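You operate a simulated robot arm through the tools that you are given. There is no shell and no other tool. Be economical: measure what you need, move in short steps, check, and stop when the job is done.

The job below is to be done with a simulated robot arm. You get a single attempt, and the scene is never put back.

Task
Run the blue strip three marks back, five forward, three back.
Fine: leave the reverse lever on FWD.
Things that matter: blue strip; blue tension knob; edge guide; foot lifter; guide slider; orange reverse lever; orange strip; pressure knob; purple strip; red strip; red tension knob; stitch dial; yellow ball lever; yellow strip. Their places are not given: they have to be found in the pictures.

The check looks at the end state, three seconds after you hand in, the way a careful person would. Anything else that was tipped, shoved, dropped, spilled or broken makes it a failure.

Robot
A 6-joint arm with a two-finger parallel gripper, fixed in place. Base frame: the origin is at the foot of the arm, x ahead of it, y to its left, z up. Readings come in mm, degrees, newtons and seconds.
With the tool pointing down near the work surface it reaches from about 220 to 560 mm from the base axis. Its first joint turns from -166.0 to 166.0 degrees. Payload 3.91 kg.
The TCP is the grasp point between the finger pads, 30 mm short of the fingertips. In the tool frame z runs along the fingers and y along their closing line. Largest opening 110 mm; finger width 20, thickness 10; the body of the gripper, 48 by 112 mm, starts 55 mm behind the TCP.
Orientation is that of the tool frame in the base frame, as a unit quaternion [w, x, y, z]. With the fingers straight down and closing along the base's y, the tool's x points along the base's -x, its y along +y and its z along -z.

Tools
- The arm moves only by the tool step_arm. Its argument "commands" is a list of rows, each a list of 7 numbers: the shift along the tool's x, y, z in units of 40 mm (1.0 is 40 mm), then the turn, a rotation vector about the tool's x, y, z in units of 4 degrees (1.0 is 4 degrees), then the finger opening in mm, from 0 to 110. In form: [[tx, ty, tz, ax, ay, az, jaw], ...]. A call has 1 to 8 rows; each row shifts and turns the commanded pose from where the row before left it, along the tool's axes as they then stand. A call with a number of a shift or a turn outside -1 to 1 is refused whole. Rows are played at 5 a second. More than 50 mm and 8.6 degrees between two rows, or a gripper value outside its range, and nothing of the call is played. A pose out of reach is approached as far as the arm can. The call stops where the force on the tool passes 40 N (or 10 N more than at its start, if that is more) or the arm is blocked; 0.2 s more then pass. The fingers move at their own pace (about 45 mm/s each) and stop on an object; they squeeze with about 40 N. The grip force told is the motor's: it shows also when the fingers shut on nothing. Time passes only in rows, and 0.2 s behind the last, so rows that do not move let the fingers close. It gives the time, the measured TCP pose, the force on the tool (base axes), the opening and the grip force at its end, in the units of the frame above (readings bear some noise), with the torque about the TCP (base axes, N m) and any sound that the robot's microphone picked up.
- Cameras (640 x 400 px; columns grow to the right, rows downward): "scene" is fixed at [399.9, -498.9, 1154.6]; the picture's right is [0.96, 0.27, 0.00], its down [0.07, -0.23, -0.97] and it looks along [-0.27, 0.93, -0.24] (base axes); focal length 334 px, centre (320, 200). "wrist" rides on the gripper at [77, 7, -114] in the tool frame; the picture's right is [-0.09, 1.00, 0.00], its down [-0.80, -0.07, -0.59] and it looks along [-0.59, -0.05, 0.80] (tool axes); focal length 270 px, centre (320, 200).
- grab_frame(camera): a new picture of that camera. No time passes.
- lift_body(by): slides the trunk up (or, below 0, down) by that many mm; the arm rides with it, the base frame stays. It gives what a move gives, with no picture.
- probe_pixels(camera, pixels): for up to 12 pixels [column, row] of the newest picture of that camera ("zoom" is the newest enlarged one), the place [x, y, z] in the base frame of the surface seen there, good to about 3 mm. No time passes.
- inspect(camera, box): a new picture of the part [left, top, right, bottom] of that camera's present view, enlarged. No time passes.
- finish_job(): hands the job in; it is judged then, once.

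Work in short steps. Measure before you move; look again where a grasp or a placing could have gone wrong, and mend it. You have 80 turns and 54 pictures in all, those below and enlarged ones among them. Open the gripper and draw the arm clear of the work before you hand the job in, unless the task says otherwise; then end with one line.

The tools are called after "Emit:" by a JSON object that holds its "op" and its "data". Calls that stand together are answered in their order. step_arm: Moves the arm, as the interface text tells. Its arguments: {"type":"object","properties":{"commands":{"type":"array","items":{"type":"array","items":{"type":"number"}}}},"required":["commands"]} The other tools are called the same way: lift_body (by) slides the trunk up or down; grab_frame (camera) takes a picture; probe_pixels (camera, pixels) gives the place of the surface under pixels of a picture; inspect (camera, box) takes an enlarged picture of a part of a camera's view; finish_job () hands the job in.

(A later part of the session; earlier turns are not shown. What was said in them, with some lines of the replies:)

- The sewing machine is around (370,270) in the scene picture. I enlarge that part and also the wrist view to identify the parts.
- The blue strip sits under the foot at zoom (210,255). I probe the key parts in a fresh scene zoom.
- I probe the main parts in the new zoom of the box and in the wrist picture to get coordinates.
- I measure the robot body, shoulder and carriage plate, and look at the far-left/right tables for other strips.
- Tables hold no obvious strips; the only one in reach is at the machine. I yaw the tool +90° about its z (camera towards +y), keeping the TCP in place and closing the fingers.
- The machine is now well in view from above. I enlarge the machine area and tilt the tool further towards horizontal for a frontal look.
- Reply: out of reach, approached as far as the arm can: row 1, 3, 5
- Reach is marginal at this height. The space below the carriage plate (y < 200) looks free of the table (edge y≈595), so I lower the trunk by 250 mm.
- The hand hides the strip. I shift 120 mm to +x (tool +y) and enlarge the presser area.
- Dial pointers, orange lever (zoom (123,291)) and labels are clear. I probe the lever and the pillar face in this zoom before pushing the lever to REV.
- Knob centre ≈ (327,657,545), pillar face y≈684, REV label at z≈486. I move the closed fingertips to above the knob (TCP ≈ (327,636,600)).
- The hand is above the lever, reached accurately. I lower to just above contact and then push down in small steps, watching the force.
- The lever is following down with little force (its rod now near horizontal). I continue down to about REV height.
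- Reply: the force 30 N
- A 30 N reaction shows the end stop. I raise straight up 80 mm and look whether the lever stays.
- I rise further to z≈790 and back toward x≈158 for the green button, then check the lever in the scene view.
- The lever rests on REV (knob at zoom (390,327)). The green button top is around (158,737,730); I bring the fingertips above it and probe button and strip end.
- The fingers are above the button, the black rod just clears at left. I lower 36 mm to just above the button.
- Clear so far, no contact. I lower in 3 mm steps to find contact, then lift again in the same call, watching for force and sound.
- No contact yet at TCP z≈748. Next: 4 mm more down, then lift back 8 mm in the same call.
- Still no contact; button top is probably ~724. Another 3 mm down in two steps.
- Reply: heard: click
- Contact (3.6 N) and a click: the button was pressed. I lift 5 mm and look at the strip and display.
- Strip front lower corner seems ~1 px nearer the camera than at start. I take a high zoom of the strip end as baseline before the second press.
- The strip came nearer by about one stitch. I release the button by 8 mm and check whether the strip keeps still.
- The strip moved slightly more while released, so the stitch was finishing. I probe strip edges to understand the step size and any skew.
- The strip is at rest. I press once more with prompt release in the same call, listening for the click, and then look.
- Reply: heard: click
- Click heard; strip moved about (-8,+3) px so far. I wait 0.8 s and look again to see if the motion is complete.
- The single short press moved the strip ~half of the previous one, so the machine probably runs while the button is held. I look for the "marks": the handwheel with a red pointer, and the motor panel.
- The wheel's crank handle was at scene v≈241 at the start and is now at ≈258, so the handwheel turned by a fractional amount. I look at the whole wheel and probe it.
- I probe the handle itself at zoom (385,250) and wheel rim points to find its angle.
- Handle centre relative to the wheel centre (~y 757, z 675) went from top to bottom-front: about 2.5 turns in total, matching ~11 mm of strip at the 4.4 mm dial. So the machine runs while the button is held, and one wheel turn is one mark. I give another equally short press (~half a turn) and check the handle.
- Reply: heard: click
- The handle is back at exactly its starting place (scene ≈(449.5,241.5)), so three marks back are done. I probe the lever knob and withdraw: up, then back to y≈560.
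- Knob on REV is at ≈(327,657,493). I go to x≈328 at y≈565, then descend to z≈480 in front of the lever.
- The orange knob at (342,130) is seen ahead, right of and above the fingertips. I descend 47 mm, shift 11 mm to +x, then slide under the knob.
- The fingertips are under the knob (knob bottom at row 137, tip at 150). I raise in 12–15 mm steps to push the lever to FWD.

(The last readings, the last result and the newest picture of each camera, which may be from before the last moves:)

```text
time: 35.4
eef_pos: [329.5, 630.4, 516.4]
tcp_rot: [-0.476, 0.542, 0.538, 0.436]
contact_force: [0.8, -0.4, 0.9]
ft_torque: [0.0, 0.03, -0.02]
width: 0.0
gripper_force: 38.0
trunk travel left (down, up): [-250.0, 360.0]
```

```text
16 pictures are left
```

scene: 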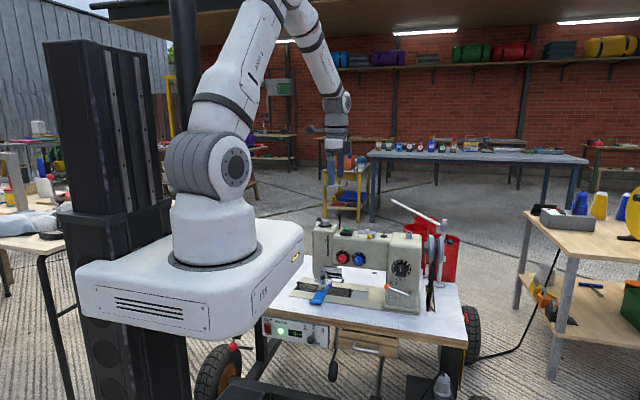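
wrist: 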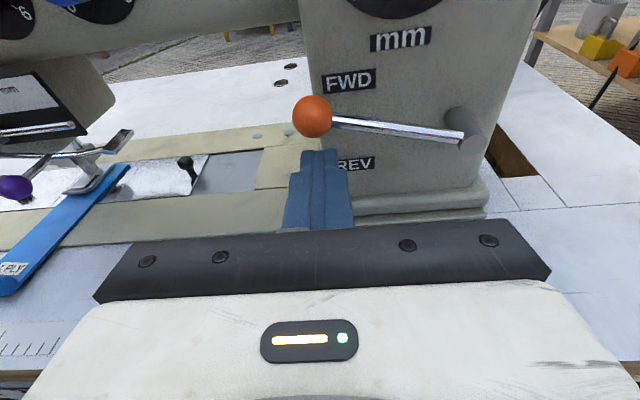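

The lever has followed up (rod now slopes up left). I push on gently until the stop shows in the force.

Emit:
{"op": "step_arm", "data": {"commands": [[0.15, 0, -0.025, 0, 0, 0, 0], [0.15, 0, -0.025, 0, 0, 0, 0], [0.1, 0, -0.016, 0, 0, 0, 0]]}}

Emit:
{"op": "inspect", "data": {"camera": "wrist", "box": [240, 40, 520, 230]}}

```text
time: 36.2
eef_pos: [329.6, 628.8, 526.1]
tcp_rot: [-0.474, 0.546, 0.539, 0.431]
contact_force: [-1.5, -4.0, -34.4]
ft_torque: [-0.92, -0.06, 0.24]
width: 0.0
gripper_force: 37.5
trunk travel left (down, up): [-250.0, 360.0]
```

```text
2.11 times, centred on (380, 135) of wrist
```

zoom: 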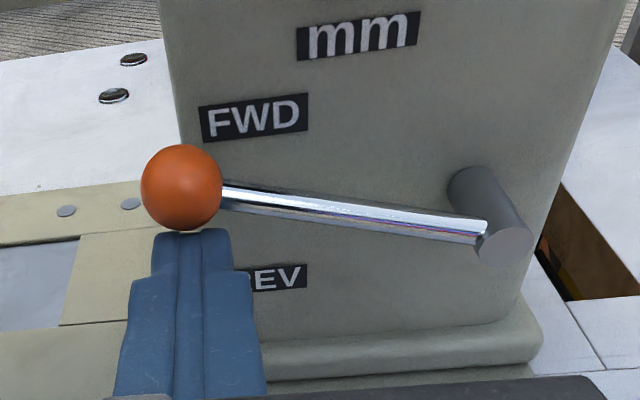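

The lever is on FWD at its stop (34 N). I back off downward, withdraw, restore the earlier tilt and rise to above the machine.

Emit:
{"op": "step_arm", "data": {"commands": [[-0.3, 0, 0.05, 0, 0, 0, 0], [-0.128, 0, -0.765, 0, 0, 0, 0], [-0.128, 0, -0.765, 0, 0, 0, 0], [0, 0, 0, 0, -1, 0, 0], [0, 0, 0, 0, -1, 0, 0]]}}

Emit:
{"op": "step_arm", "data": {"commands": [[0.9, 0, -0.29, 0, 0, 0, 0], [0.9, 0, -0.29, 0, 0, 0, 0], [0.9, 0, -0.29, 0, 0, 0, 0], [0.9, 0, -0.29, 0, 0, 0, 0], [0.9, 0, -0.29, 0, 0, 0, 0], [0.9, 0, -0.29, 0, 0, 0, 0], [0.9, 0, -0.29, 0, 0, 0, 0]]}}

Emit:
{"op": "step_arm", "data": {"commands": [[0, -1, 0, 0, 0, 0, 0], [0, -1, 0, 0, 0, 0, 0], [0, -1, 0, 0, 0, 0, 0], [0, -1, 0, 0, 0, 0, 0], [0, 0, 0, 0, 0, 0, 0]]}}

```text
time: 37.4
eef_pos: [331.5, 568.1, 521.0]
tcp_rot: [-0.438, 0.57, 0.571, 0.396]
contact_force: [0.2, 0.3, -0.4]
ft_torque: [0.0, -0.04, -0.05]
width: 0.0
gripper_force: 38.0
trunk travel left (down, up): [-250.0, 360.0]
```

```text
time: 39.0
eef_pos: [344.4, 565.1, 787.5]
tcp_rot: [-0.437, 0.572, 0.569, 0.398]
contact_force: [0.3, 0.0, 0.2]
ft_torque: [0.02, -0.02, -0.03]
width: 0.3
gripper_force: 37.1
trunk travel left (down, up): [-250.0, 360.0]
```

```text
time: 40.2
eef_pos: [184.6, 561.5, 792.2]
tcp_rot: [-0.438, 0.571, 0.569, 0.398]
contact_force: [-0.1, -0.2, -0.3]
ft_torque: [-0.01, -0.03, 0.0]
width: 0.1
gripper_force: 37.5
trunk travel left (down, up): [-250.0, 360.0]
```

Next I move forward over the button and down to the ready height (TCP ≈ (158,717,745)).

Emit:
{"op": "step_arm", "data": {"commands": [[0.266, -0.13, 0.9375, 0, 0, 0, 0], [0.266, -0.13, 0.9375, 0, 0, 0, 0], [0.266, -0.13, 0.9375, 0, 0, 0, 0], [0.266, -0.13, 0.9375, 0, 0, 0, 0], [-0.4, 0.02, 0.127, 0, 0, 0, 0], [-0.5, 0.03, 0.16, 0, 0, 0, 0], [0, 0, 0, 0, 0, 0, 0]]}}

Emit:
{"op": "inspect", "data": {"camera": "scene", "box": [300, 222, 460, 312]}}

```text
time: 41.8
eef_pos: [158.8, 718.5, 749.3]
tcp_rot: [-0.437, 0.571, 0.57, 0.397]
contact_force: [-0.2, 0.5, -0.4]
ft_torque: [-0.03, 0.0, 0.04]
width: 0.0
gripper_force: 37.2
trunk travel left (down, up): [-250.0, 360.0]
```

```text
4.00 times, centred on (380, 267) of scene
```

zoom: 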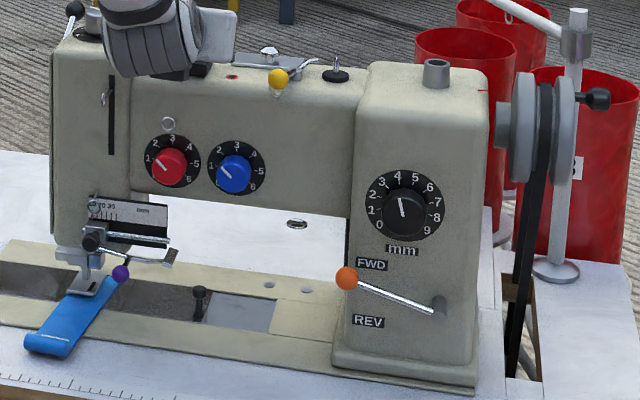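

Lever on FWD, handle at (598,98) at its reference place. I descend the extra 4 mm and give one short press.

Emit:
{"op": "step_arm", "data": {"commands": [[-0.1, 0, 0.032, 0, 0, 0, 0], [-0.1, 0, 0.032, 0, 0, 0, 0], [-0.1, 0, 0.032, 0, 0, 0, 0], [0.1, 0, -0.032, 0, 0, 0, 0], [0.1, 0, -0.032, 0, 0, 0, 0], [0, 0, 0, 0, 0, 0, 0]]}}

Emit:
{"op": "inspect", "data": {"camera": "scene", "box": [300, 222, 460, 312]}}

```text
time: 43.2
eef_pos: [157.8, 717.0, 746.9]
tcp_rot: [-0.438, 0.571, 0.569, 0.398]
contact_force: [0.1, -0.1, 0.1]
ft_torque: [0.01, 0.02, 0.03]
width: 0.1
gripper_force: 38.3
trunk travel left (down, up): [-250.0, 360.0]
heard: click
```

```text
4.00 times, centred on (380, 267) of scene
```

zoom: 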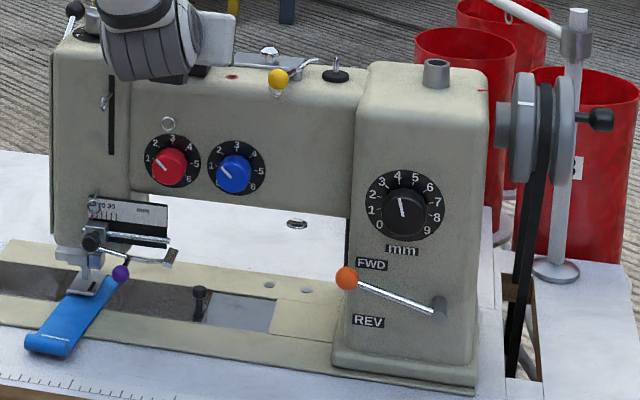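

The handle went only ~40° on (now (602,119)), turning top → front; so rotation follows hold time. I press with a 0.4 s hold to calibrate the rate.

Emit:
{"op": "step_arm", "data": {"commands": [[-0.1, 0, 0.032, 0, 0, 0, 0], [-0.13, 0, 0.04, 0, 0, 0, 0], [0, 0, 0, 0, 0, 0, 0], [0, 0, 0, 0, 0, 0, 0], [0.13, 0, -0.04, 0, 0, 0, 0], [0.1, 0, -0.032, 0, 0, 0, 0], [0, 0, 0, 0, 0, 0, 0]]}}

Emit:
{"op": "inspect", "data": {"camera": "scene", "box": [300, 222, 460, 312]}}

```text
time: 44.8
eef_pos: [159.3, 716.7, 747.0]
tcp_rot: [-0.439, 0.57, 0.569, 0.398]
contact_force: [1.3, -0.5, 0.3]
ft_torque: [-0.01, -0.02, 0.02]
width: 0.0
gripper_force: 37.7
trunk travel left (down, up): [-250.0, 360.0]
heard: click
```

```text
4.00 times, centred on (380, 267) of scene
```

zoom: 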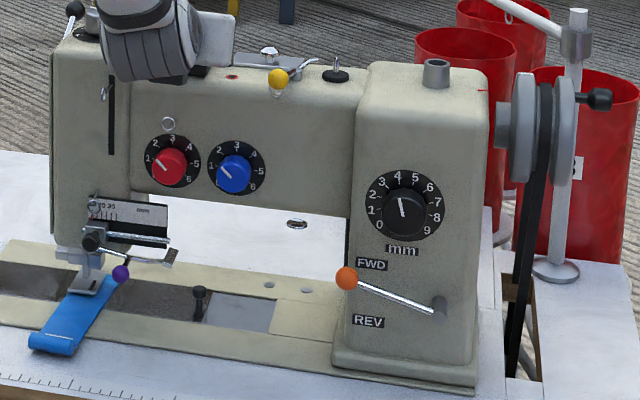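

Handle is again exactly at the reference, and the strip moved forward by one step (roll corner 25→30 px): one mark forward. I do the same press twice and look.

Emit:
{"op": "step_arm", "data": {"commands": [[-0.1, 0, 0.032, 0, 0, 0, 0], [-0.13, 0, 0.04, 0, 0, 0, 0], [0, 0, 0, 0, 0, 0, 0], [0, 0, 0, 0, 0, 0, 0], [0.13, 0, -0.04, 0, 0, 0, 0], [0.1, 0, -0.032, 0, 0, 0, 0], [0, 0, 0, 0, 0, 0, 0]]}}

Emit:
{"op": "inspect", "data": {"camera": "scene", "box": [300, 222, 460, 312]}}

```text
time: 46.4
eef_pos: [158.3, 718.0, 748.0]
tcp_rot: [-0.438, 0.571, 0.569, 0.398]
contact_force: [-0.3, 0.0, -0.3]
ft_torque: [0.01, 0.0, -0.01]
width: 0.0
gripper_force: 37.8
trunk travel left (down, up): [-250.0, 360.0]
heard: click
```

```text
4.00 times, centred on (380, 267) of scene
```

zoom: 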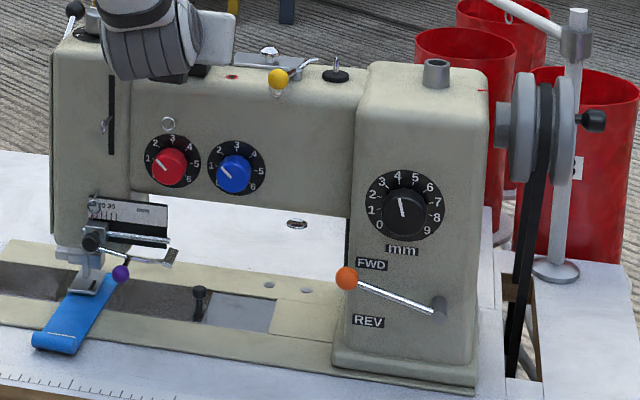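

Handle at (593,122), on the rear side: ~0.73 of a turn, i.e. total ≈1.73 forward. I do a longer hold (about +2 turns), then look.

Emit:
{"op": "step_arm", "data": {"commands": [[-0.1, 0, 0.032, 0, 0, 0, 0], [-0.13, 0, 0.04, 0, 0, 0, 0], [0, 0, 0, 0, 0, 0, 0], [0, 0, 0, 0, 0, 0, 0], [0, 0, 0, 0, 0, 0, 0], [0, 0, 0, 0, 0, 0, 0], [0.13, 0, -0.04, 0, 0, 0, 0], [0.1, 0, -0.032, 0, 0, 0, 0]]}}

Emit:
{"op": "inspect", "data": {"camera": "scene", "box": [300, 222, 460, 312]}}

```text
time: 48.2
eef_pos: [158.4, 717.9, 746.5]
tcp_rot: [-0.438, 0.571, 0.569, 0.399]
contact_force: [0.5, 0.5, 0.6]
ft_torque: [-0.01, 0.01, -0.01]
width: 0.0
gripper_force: 37.1
trunk travel left (down, up): [-250.0, 360.0]
heard: click
```

```text
4.00 times, centred on (380, 267) of scene
```

zoom: 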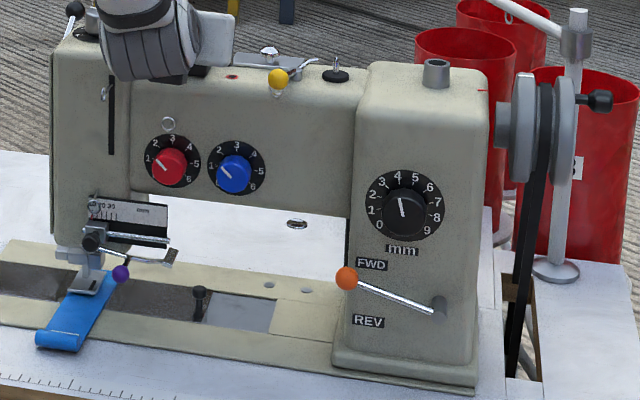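

Handle at (600,101): just past the top, so total ≈3.03 forward. I verify with a high zoom of the strip against the earlier one.

Emit:
{"op": "inspect", "data": {"camera": "scene", "box": [300, 280, 348, 310]}}

```text
13.33 times, centred on (324, 295) of scene
```

zoom: 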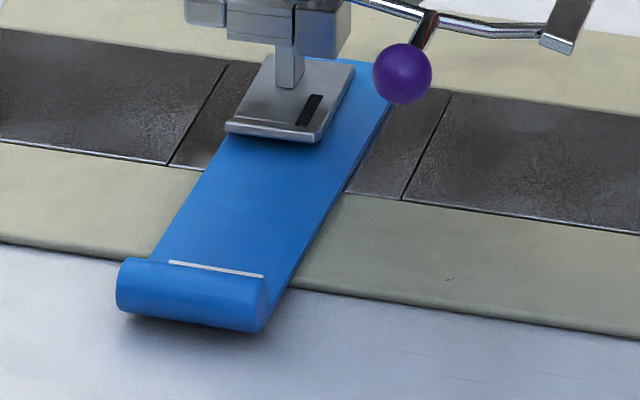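

The strip is raised slightly now (feed dog up), so pixel comparison is muddled. I probe the same material points (label left end, roll) as before to compare their y.

Emit:
{"op": "probe_pixels", "data": {"camera": "zoom", "pixels": [[172, 263], [168, 287], [262, 275], [210, 270], [220, 295], [125, 300], [240, 318], [276, 128], [190, 310], [150, 310]]}}

```text
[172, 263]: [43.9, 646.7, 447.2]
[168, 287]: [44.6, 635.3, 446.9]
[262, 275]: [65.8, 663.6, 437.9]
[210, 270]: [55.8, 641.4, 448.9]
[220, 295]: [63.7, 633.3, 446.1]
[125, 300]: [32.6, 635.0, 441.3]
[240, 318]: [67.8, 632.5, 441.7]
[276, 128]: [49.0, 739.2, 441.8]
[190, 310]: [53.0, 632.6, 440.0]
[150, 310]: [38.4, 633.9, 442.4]
```

Roll y rose by ~8–11 mm since the 1.8-back state, confirming net ≈0, i.e. three full marks forward. About 1.97 turns remain; I hold for ~1.7 turns and look.

Emit:
{"op": "step_arm", "data": {"commands": [[-0.23, 0, 0.072, 0, 0, 0, 0], [0, 0, 0, 0, 0, 0, 0], [0, 0, 0, 0, 0, 0, 0], [0, 0, 0, 0, 0, 0, 0], [0, 0, 0, 0, 0, 0, 0], [0, 0, 0, 0, 0, 0, 0], [0, 0, 0, 0, 0, 0, 0], [0.23, 0, -0.072, 0, 0, 0, 0]]}}

Emit:
{"op": "inspect", "data": {"camera": "scene", "box": [415, 222, 463, 282]}}

```text
time: 50.0
eef_pos: [159.0, 716.8, 746.5]
tcp_rot: [-0.437, 0.571, 0.57, 0.397]
contact_force: [0.3, -0.1, -0.4]
ft_torque: [-0.02, 0.0, 0.06]
width: 0.0
gripper_force: 37.6
trunk travel left (down, up): [-250.0, 360.0]
heard: click
```

```text
6.67 times, centred on (439, 252) of scene
```

zoom: 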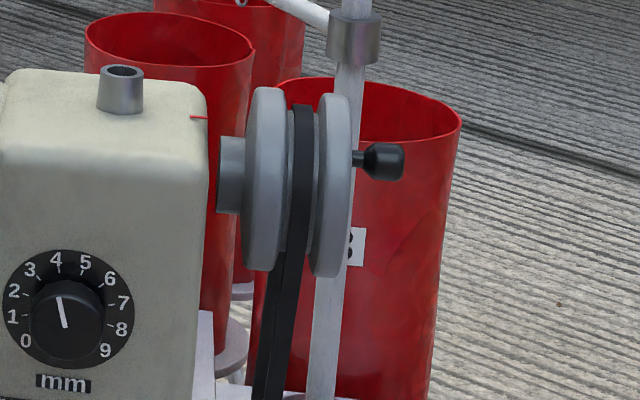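

Handle at zoom (384,161), rear side ≈0.755: total ≈4.75 forward. By the same calibration a dip without hold gives ≈0.24 turn; I do exactly that.

Emit:
{"op": "step_arm", "data": {"commands": [[-0.23, 0, 0.072, 0, 0, 0, 0], [0.23, 0, -0.072, 0, 0, 0, 0], [0, 0, 0, 0, 0, 0, 0]]}}

Emit:
{"op": "inspect", "data": {"camera": "scene", "box": [415, 222, 463, 282]}}

```text
time: 50.8
eef_pos: [158.2, 718.4, 747.7]
tcp_rot: [-0.438, 0.571, 0.57, 0.397]
contact_force: [-0.1, -0.3, 0.6]
ft_torque: [-0.02, 0.03, 0.0]
width: 0.0
gripper_force: 37.6
trunk travel left (down, up): [-250.0, 360.0]
heard: click
```

```text
6.67 times, centred on (439, 252) of scene
```

zoom: 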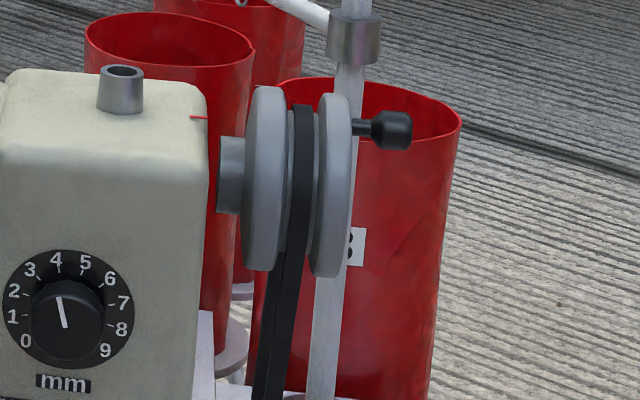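

Handle at the reference again: five marks forward. Next the lever back to REV: I lift, withdraw to y≈634 and go to x≈326.

Emit:
{"op": "step_arm", "data": {"commands": [[0.524, 0, -0.167, 0, 0, 0, 0], [0.524, 0, -0.167, 0, 0, 0, 0], [-0.316, 0, -0.99, 0, 0, 0, 0], [-0.316, 0, -0.99, 0, 0, 0, 0], [0, 1, 0, 0, 0, 0, 0], [0, 1, 0, 0, 0, 0, 0], [0, 1, 0, 0, 0, 0, 0], [0, 1, 0, 0, 0, 0, 0]]}}

Emit:
{"op": "step_arm", "data": {"commands": [[-0.9, 0.1, 0.29, 0, 0, 0, 0], [-0.9, 0.1, 0.29, 0, 0, 0, 0], [-0.9, 0.04, 0.29, 0, 0, 0, 0], [-0.9, 0.04, 0.29, 0, 0, 0, 0], [0, 0, 0, 0, 0, 0, 0]]}}

```text
time: 52.6
eef_pos: [324.3, 638.0, 783.9]
tcp_rot: [-0.438, 0.571, 0.569, 0.398]
contact_force: [-0.5, -1.1, 0.1]
ft_torque: [-0.03, -0.02, 0.01]
width: 0.0
gripper_force: 37.7
trunk travel left (down, up): [-250.0, 360.0]
```

```text
time: 53.8
eef_pos: [328.9, 639.1, 632.3]
tcp_rot: [-0.438, 0.571, 0.569, 0.397]
contact_force: [0.1, -0.8, 1.0]
ft_torque: [-0.02, -0.03, 0.0]
width: 0.1
gripper_force: 37.4
trunk travel left (down, up): [-250.0, 360.0]
```

At (329,639,632), tip clear of the pillar face. I descend and push the lever down to REV.

Emit:
{"op": "step_arm", "data": {"commands": [[-0.9, 0, 0.25, 0, 0, 0, 0], [-0.57, 0, 0.16, 0, 0, 0, 0], [-0.4, 0, 0.12, 0, 0, 0, 0], [-0.4, 0, 0.127, 0, 0, 0, 0], [-0.3, 0, 0.095, 0, 0, 0, 0], [-0.18, 0, 0.057, 0, 0, 0, 0], [0, 0, 0, 0, 0, 0, 0]]}}

```text
time: 55.4
eef_pos: [321.5, 636.4, 518.8]
tcp_rot: [-0.438, 0.57, 0.569, 0.399]
contact_force: [-1.0, 1.7, 8.6]
ft_torque: [0.3, -0.01, 0.07]
width: 0.0
gripper_force: 37.8
trunk travel left (down, up): [-250.0, 360.0]
```

A bit more push until the stop reads ~30 N as before.

Emit:
{"op": "step_arm", "data": {"commands": [[-0.06, 0, 0.02, 0, 0, 0, 0], [-0.06, 0, 0.02, 0, 0, 0, 0]]}}

Emit:
{"op": "step_arm", "data": {"commands": [[0.6, 0, -0.19, 0, 0, 0, 0], [0.9, 0, -0.29, 0, 0, 0, 0], [0.9, 0, -0.29, 0, 0, 0, 0], [0.9, 0, -0.29, 0, 0, 0, 0], [0.9, 0, -0.29, 0, 0, 0, 0], [0.9, 0, -0.29, 0, 0, 0, 0], [0.9, 0, -0.29, 0, 0, 0, 0], [0.5, 0, -0.16, 0, 0, 0, 0]]}}

Emit:
{"op": "step_arm", "data": {"commands": [[0, -1, 0, 0, 0, 0, 0], [0, -1, 0, 0, 0, 0, 0], [0, -1, 0, 0, 0, 0, 0], [0, -1, 0, 0, 0, 0, 0], [0, 0, 0, 0, 0, 0, 0]]}}

```text
time: 56.0
eef_pos: [322.0, 637.4, 518.4]
tcp_rot: [-0.439, 0.569, 0.568, 0.402]
contact_force: [-0.8, -1.4, 30.5]
ft_torque: [0.8, -0.14, 0.0]
width: 0.0
gripper_force: 38.0
trunk travel left (down, up): [-250.0, 360.0]
```

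```text
time: 57.8
eef_pos: [333.8, 637.0, 784.7]
tcp_rot: [-0.438, 0.571, 0.57, 0.397]
contact_force: [0.4, -0.6, -0.3]
ft_torque: [0.01, 0.03, -0.01]
width: 0.1
gripper_force: 37.9
trunk travel left (down, up): [-250.0, 360.0]
```

```text
time: 59.0
eef_pos: [174.8, 628.8, 792.2]
tcp_rot: [-0.439, 0.57, 0.57, 0.398]
contact_force: [0.1, -0.4, -0.5]
ft_torque: [0.04, -0.02, -0.06]
width: 0.0
gripper_force: 37.7
trunk travel left (down, up): [-250.0, 360.0]
```

Lever pushed to REV with 30 N stop. I move over the button again to the ready height and check the whole view.

Emit:
{"op": "step_arm", "data": {"commands": [[0.183, -0.11, 0.725, 0, 0, 0, 0], [0.183, -0.11, 0.725, 0, 0, 0, 0], [0.183, -0.11, 0.725, 0, 0, 0, 0], [-0.45, 0.02, 0.143, 0, 0, 0, 0], [-0.45, 0.02, 0.143, 0, 0, 0, 0], [0, 0, 0, 0, 0, 0, 0]]}}

Emit:
{"op": "inspect", "data": {"camera": "scene", "box": [300, 222, 460, 312]}}

```text
time: 60.4
eef_pos: [157.9, 720.5, 748.4]
tcp_rot: [-0.437, 0.571, 0.569, 0.399]
contact_force: [0.6, 0.8, -0.1]
ft_torque: [0.01, -0.03, 0.02]
width: 0.0
gripper_force: 37.0
trunk travel left (down, up): [-250.0, 360.0]
```

```text
4.00 times, centred on (380, 267) of scene
```

zoom: 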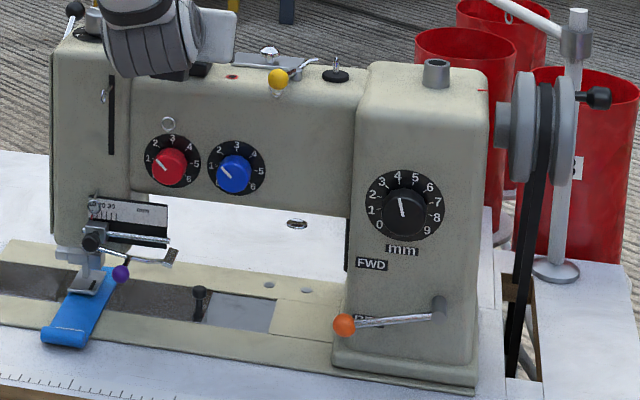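

Lever on REV, handle at reference (598,98). I lower 2.5 mm to the former ready height, then hold for ~1.7 turns.

Emit:
{"op": "step_arm", "data": {"commands": [[-0.04, 0, -0.03, 0, 0, 0, 0], [0, 0, 0, 0, 0, 0, 0]]}}

Emit:
{"op": "step_arm", "data": {"commands": [[-0.23, 0, 0.072, 0, 0, 0, 0], [0, 0, 0, 0, 0, 0, 0], [0, 0, 0, 0, 0, 0, 0], [0, 0, 0, 0, 0, 0, 0], [0, 0, 0, 0, 0, 0, 0], [0, 0, 0, 0, 0, 0, 0], [0, 0, 0, 0, 0, 0, 0], [0.23, 0, -0.072, 0, 0, 0, 0]]}}

Emit:
{"op": "inspect", "data": {"camera": "scene", "box": [300, 222, 460, 312]}}

```text
time: 61.0
eef_pos: [158.7, 719.3, 747.5]
tcp_rot: [-0.438, 0.571, 0.569, 0.397]
contact_force: [0.1, 0.0, 0.7]
ft_torque: [0.0, -0.02, -0.02]
width: 0.2
gripper_force: 37.4
trunk travel left (down, up): [-250.0, 360.0]
```

```text
time: 62.8
eef_pos: [157.5, 718.2, 748.3]
tcp_rot: [-0.438, 0.571, 0.57, 0.397]
contact_force: [-0.3, 0.3, 0.5]
ft_torque: [0.0, 0.02, 0.0]
width: 0.0
gripper_force: 37.7
trunk travel left (down, up): [-250.0, 360.0]
heard: click
```

```text
4.00 times, centred on (380, 267) of scene
```

zoom: 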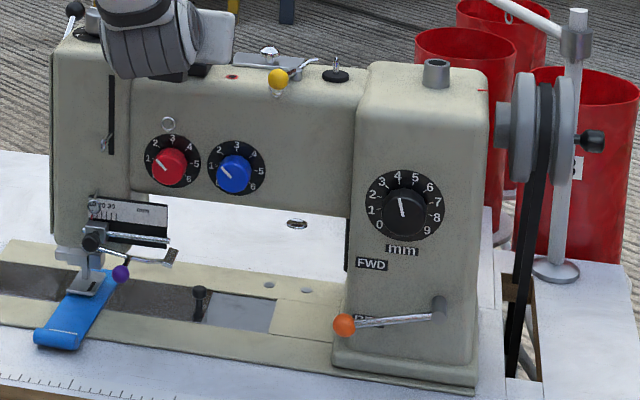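

Handle at (592,141), rear-lower: ≈0.645, total ≈1.65 back. Remaining 1.355; a 5-row hold with a faster lift should give ≈1.37.

Emit:
{"op": "step_arm", "data": {"commands": [[-0.23, 0, 0.072, 0, 0, 0, 0], [0, 0, 0, 0, 0, 0, 0], [0, 0, 0, 0, 0, 0, 0], [0, 0, 0, 0, 0, 0, 0], [0, 0, 0, 0, 0, 0, 0], [0, 0, 0, 0, 0, 0, 0], [0.5, 0, -0.157, 0, 0, 0, 0], [0, 0, 0, 0, 0, 0, 0]]}}

Emit:
{"op": "inspect", "data": {"camera": "scene", "box": [300, 222, 460, 312]}}

```text
time: 64.6
eef_pos: [158.8, 717.7, 760.3]
tcp_rot: [-0.438, 0.571, 0.57, 0.397]
contact_force: [0.3, 0.1, -0.5]
ft_torque: [-0.02, 0.05, 0.02]
width: 0.2
gripper_force: 37.4
trunk travel left (down, up): [-250.0, 360.0]
heard: click
```

```text
4.00 times, centred on (380, 267) of scene
```

zoom: 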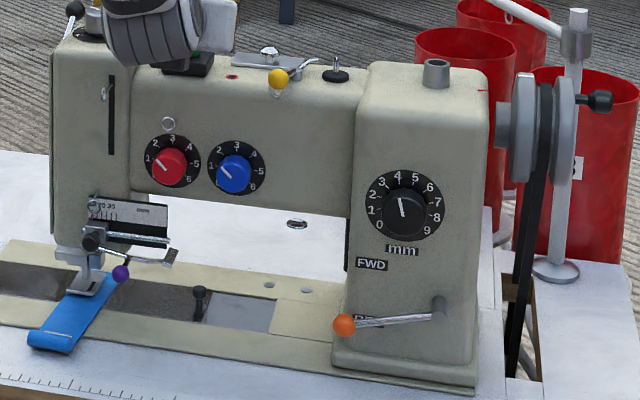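

Handle at (600,101): three marks back are done. Now the lever returns to FWD: I lift, withdraw to y≈562 and repeat the earlier approach from below.

Emit:
{"op": "step_arm", "data": {"commands": [[0.7, 0, -0.22, 0, 0, 0, 0], [-0.2975, -0.03, -0.928, 0, 0, 0, 0], [-0.2975, -0.03, -0.928, 0, 0, 0, 0], [-0.2975, -0.03, -0.928, 0, 0, 0, 0], [-0.2975, -0.03, -0.928, 0, 0, 0, 0]]}}

Emit:
{"op": "step_arm", "data": {"commands": [[0, 1, 0, 0, 0, 0, 0], [0, 1, 0, 0, 0, 0, 0], [0, 1, 0, 0, 0, 0, 0], [0, 1, 0, 0, 0, 0, 0], [-0.9, 0.1, 0.29, 0, 0, 0, 0], [-0.9, 0.05, 0.29, 0, 0, 0, 0], [-0.9, 0.05, 0.29, 0, 0, 0, 0]]}}

Emit:
{"op": "step_arm", "data": {"commands": [[-0.9, 0, 0.29, 0, 0, 0, 0], [-0.9, 0, 0.29, 0, 0, 0, 0], [-0.9, 0, 0.29, 0, 0, 0, 0], [-0.9, 0, 0.29, 0, 0, 0, 0], [0, 0, 0, 0, 1, 0, 0], [0, 0, 0, 0, 1, 0, 0]]}}

```text
time: 65.8
eef_pos: [160.6, 562.4, 788.5]
tcp_rot: [-0.438, 0.571, 0.569, 0.397]
contact_force: [-0.1, -0.4, 0.1]
ft_torque: [0.0, -0.01, 0.02]
width: 0.0
gripper_force: 37.7
trunk travel left (down, up): [-250.0, 360.0]
```

```text
time: 67.4
eef_pos: [324.6, 567.1, 666.5]
tcp_rot: [-0.438, 0.571, 0.569, 0.398]
contact_force: [0.9, 0.4, -0.4]
ft_torque: [-0.01, 0.02, -0.01]
width: 0.0
gripper_force: 37.7
trunk travel left (down, up): [-250.0, 360.0]
```

```text
time: 68.8
eef_pos: [315.1, 568.7, 516.7]
tcp_rot: [-0.476, 0.542, 0.537, 0.438]
contact_force: [0.3, 1.1, -0.3]
ft_torque: [0.04, -0.02, 0.02]
width: 0.0
gripper_force: 37.6
trunk travel left (down, up): [-250.0, 360.0]
```

The pose matches the earlier approach. I slide under the knob exactly as before and push up to the FWD stop.

Emit:
{"op": "step_arm", "data": {"commands": [[-0.58, 0.17, 0.096, 0, 0, 0, 0], [-0.56, 0.17, 0.09, 0, 0, 0, 0], [0.128, 0.03, 0.765, 0, 0, 0, 0], [0.128, 0.03, 0.765, 0, 0, 0, 0], [0, 0, 0, 0, 0, 0, 0]]}}

Emit:
{"op": "step_arm", "data": {"commands": [[0.3, 0, -0.05, 0, 0, 0, 0], [0.3, 0, -0.05, 0, 0, 0, 0], [0.3, 0, -0.05, 0, 0, 0, 0], [0.3, 0, -0.05, 0, 0, 0, 0], [0.15, 0, -0.025, 0, 0, 0, 0], [0.15, 0, -0.025, 0, 0, 0, 0], [0.08, 0, -0.013, 0, 0, 0, 0]]}}

```text
time: 70.0
eef_pos: [327.1, 633.0, 470.5]
tcp_rot: [-0.476, 0.542, 0.537, 0.437]
contact_force: [-0.5, -0.7, 0.0]
ft_torque: [0.01, -0.01, -0.02]
width: 0.1
gripper_force: 38.1
trunk travel left (down, up): [-250.0, 360.0]
```

```text
time: 71.6
eef_pos: [330.5, 630.9, 524.6]
tcp_rot: [-0.474, 0.547, 0.539, 0.431]
contact_force: [3.0, -0.6, -39.4]
ft_torque: [-1.07, 0.01, 0.11]
width: 0.0
gripper_force: 37.5
trunk travel left (down, up): [-250.0, 360.0]
```

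At the FWD stop (−39 N). I back off down, withdraw well clear with the gripper opening, and take a final look.

Emit:
{"op": "step_arm", "data": {"commands": [[-0.3, 0, 0.05, 0, 0, 0, 0], [-0.128, 0, -0.765, 0, 0, 0, 0], [-0.128, 0, -0.765, 0, 0, 0, 0], [-0.1, 0, -0.9, 0, 0, 0, 0], [0, 0, -0.9, 0, 0, 0, 0]]}}

Emit:
{"op": "step_arm", "data": {"commands": [[0.9, 0, -0.16, 0, 0, 0, 30], [0.9, 0, -0.16, 0, 0, 0, 60], [0.9, 0, -0.16, 0, 0, 0, 80], [0.9, 0, -0.16, 0, 0, 0, 80], [0.9, 0, -0.16, 0, 0, 0, 80], [0.9, 0, -0.16, 0, 0, 0, 80], [0.9, 0, -0.16, 0, 0, 0, 80]]}}

Emit:
{"op": "inspect", "data": {"camera": "scene", "box": [260, 205, 470, 340]}}

```text
time: 72.8
eef_pos: [330.5, 496.9, 529.2]
tcp_rot: [-0.476, 0.542, 0.538, 0.436]
contact_force: [0.0, -0.9, -0.1]
ft_torque: [0.02, 0.0, 0.0]
width: 0.0
gripper_force: 38.0
trunk travel left (down, up): [-250.0, 360.0]
```

```text
time: 74.4
eef_pos: [347.4, 495.8, 785.8]
tcp_rot: [-0.476, 0.542, 0.537, 0.437]
contact_force: [0.1, 0.2, -0.2]
ft_torque: [0.01, -0.02, 0.01]
width: 80.2
gripper_force: 0.1
trunk travel left (down, up): [-250.0, 360.0]
```

```text
2.96 times, centred on (365, 272) of scene
```

zoom: 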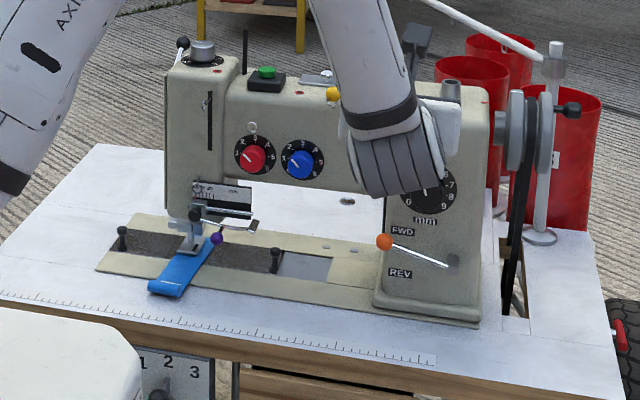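

The lever is on FWD, nothing else has moved and the arm is clear with the gripper open, so I hand the job in.

Emit:
{"op": "finish_job", "data": {}}

```text
The job is handed in.
```

I ran the blue strip three marks back, five forward and three back, taking one handwheel turn as one mark, and left the reverse lever on FWD. By the handwheel, each run ended within about 0.03 of a turn of its target. The strip skewed slightly sideways as it ran, and I did not straighten it.
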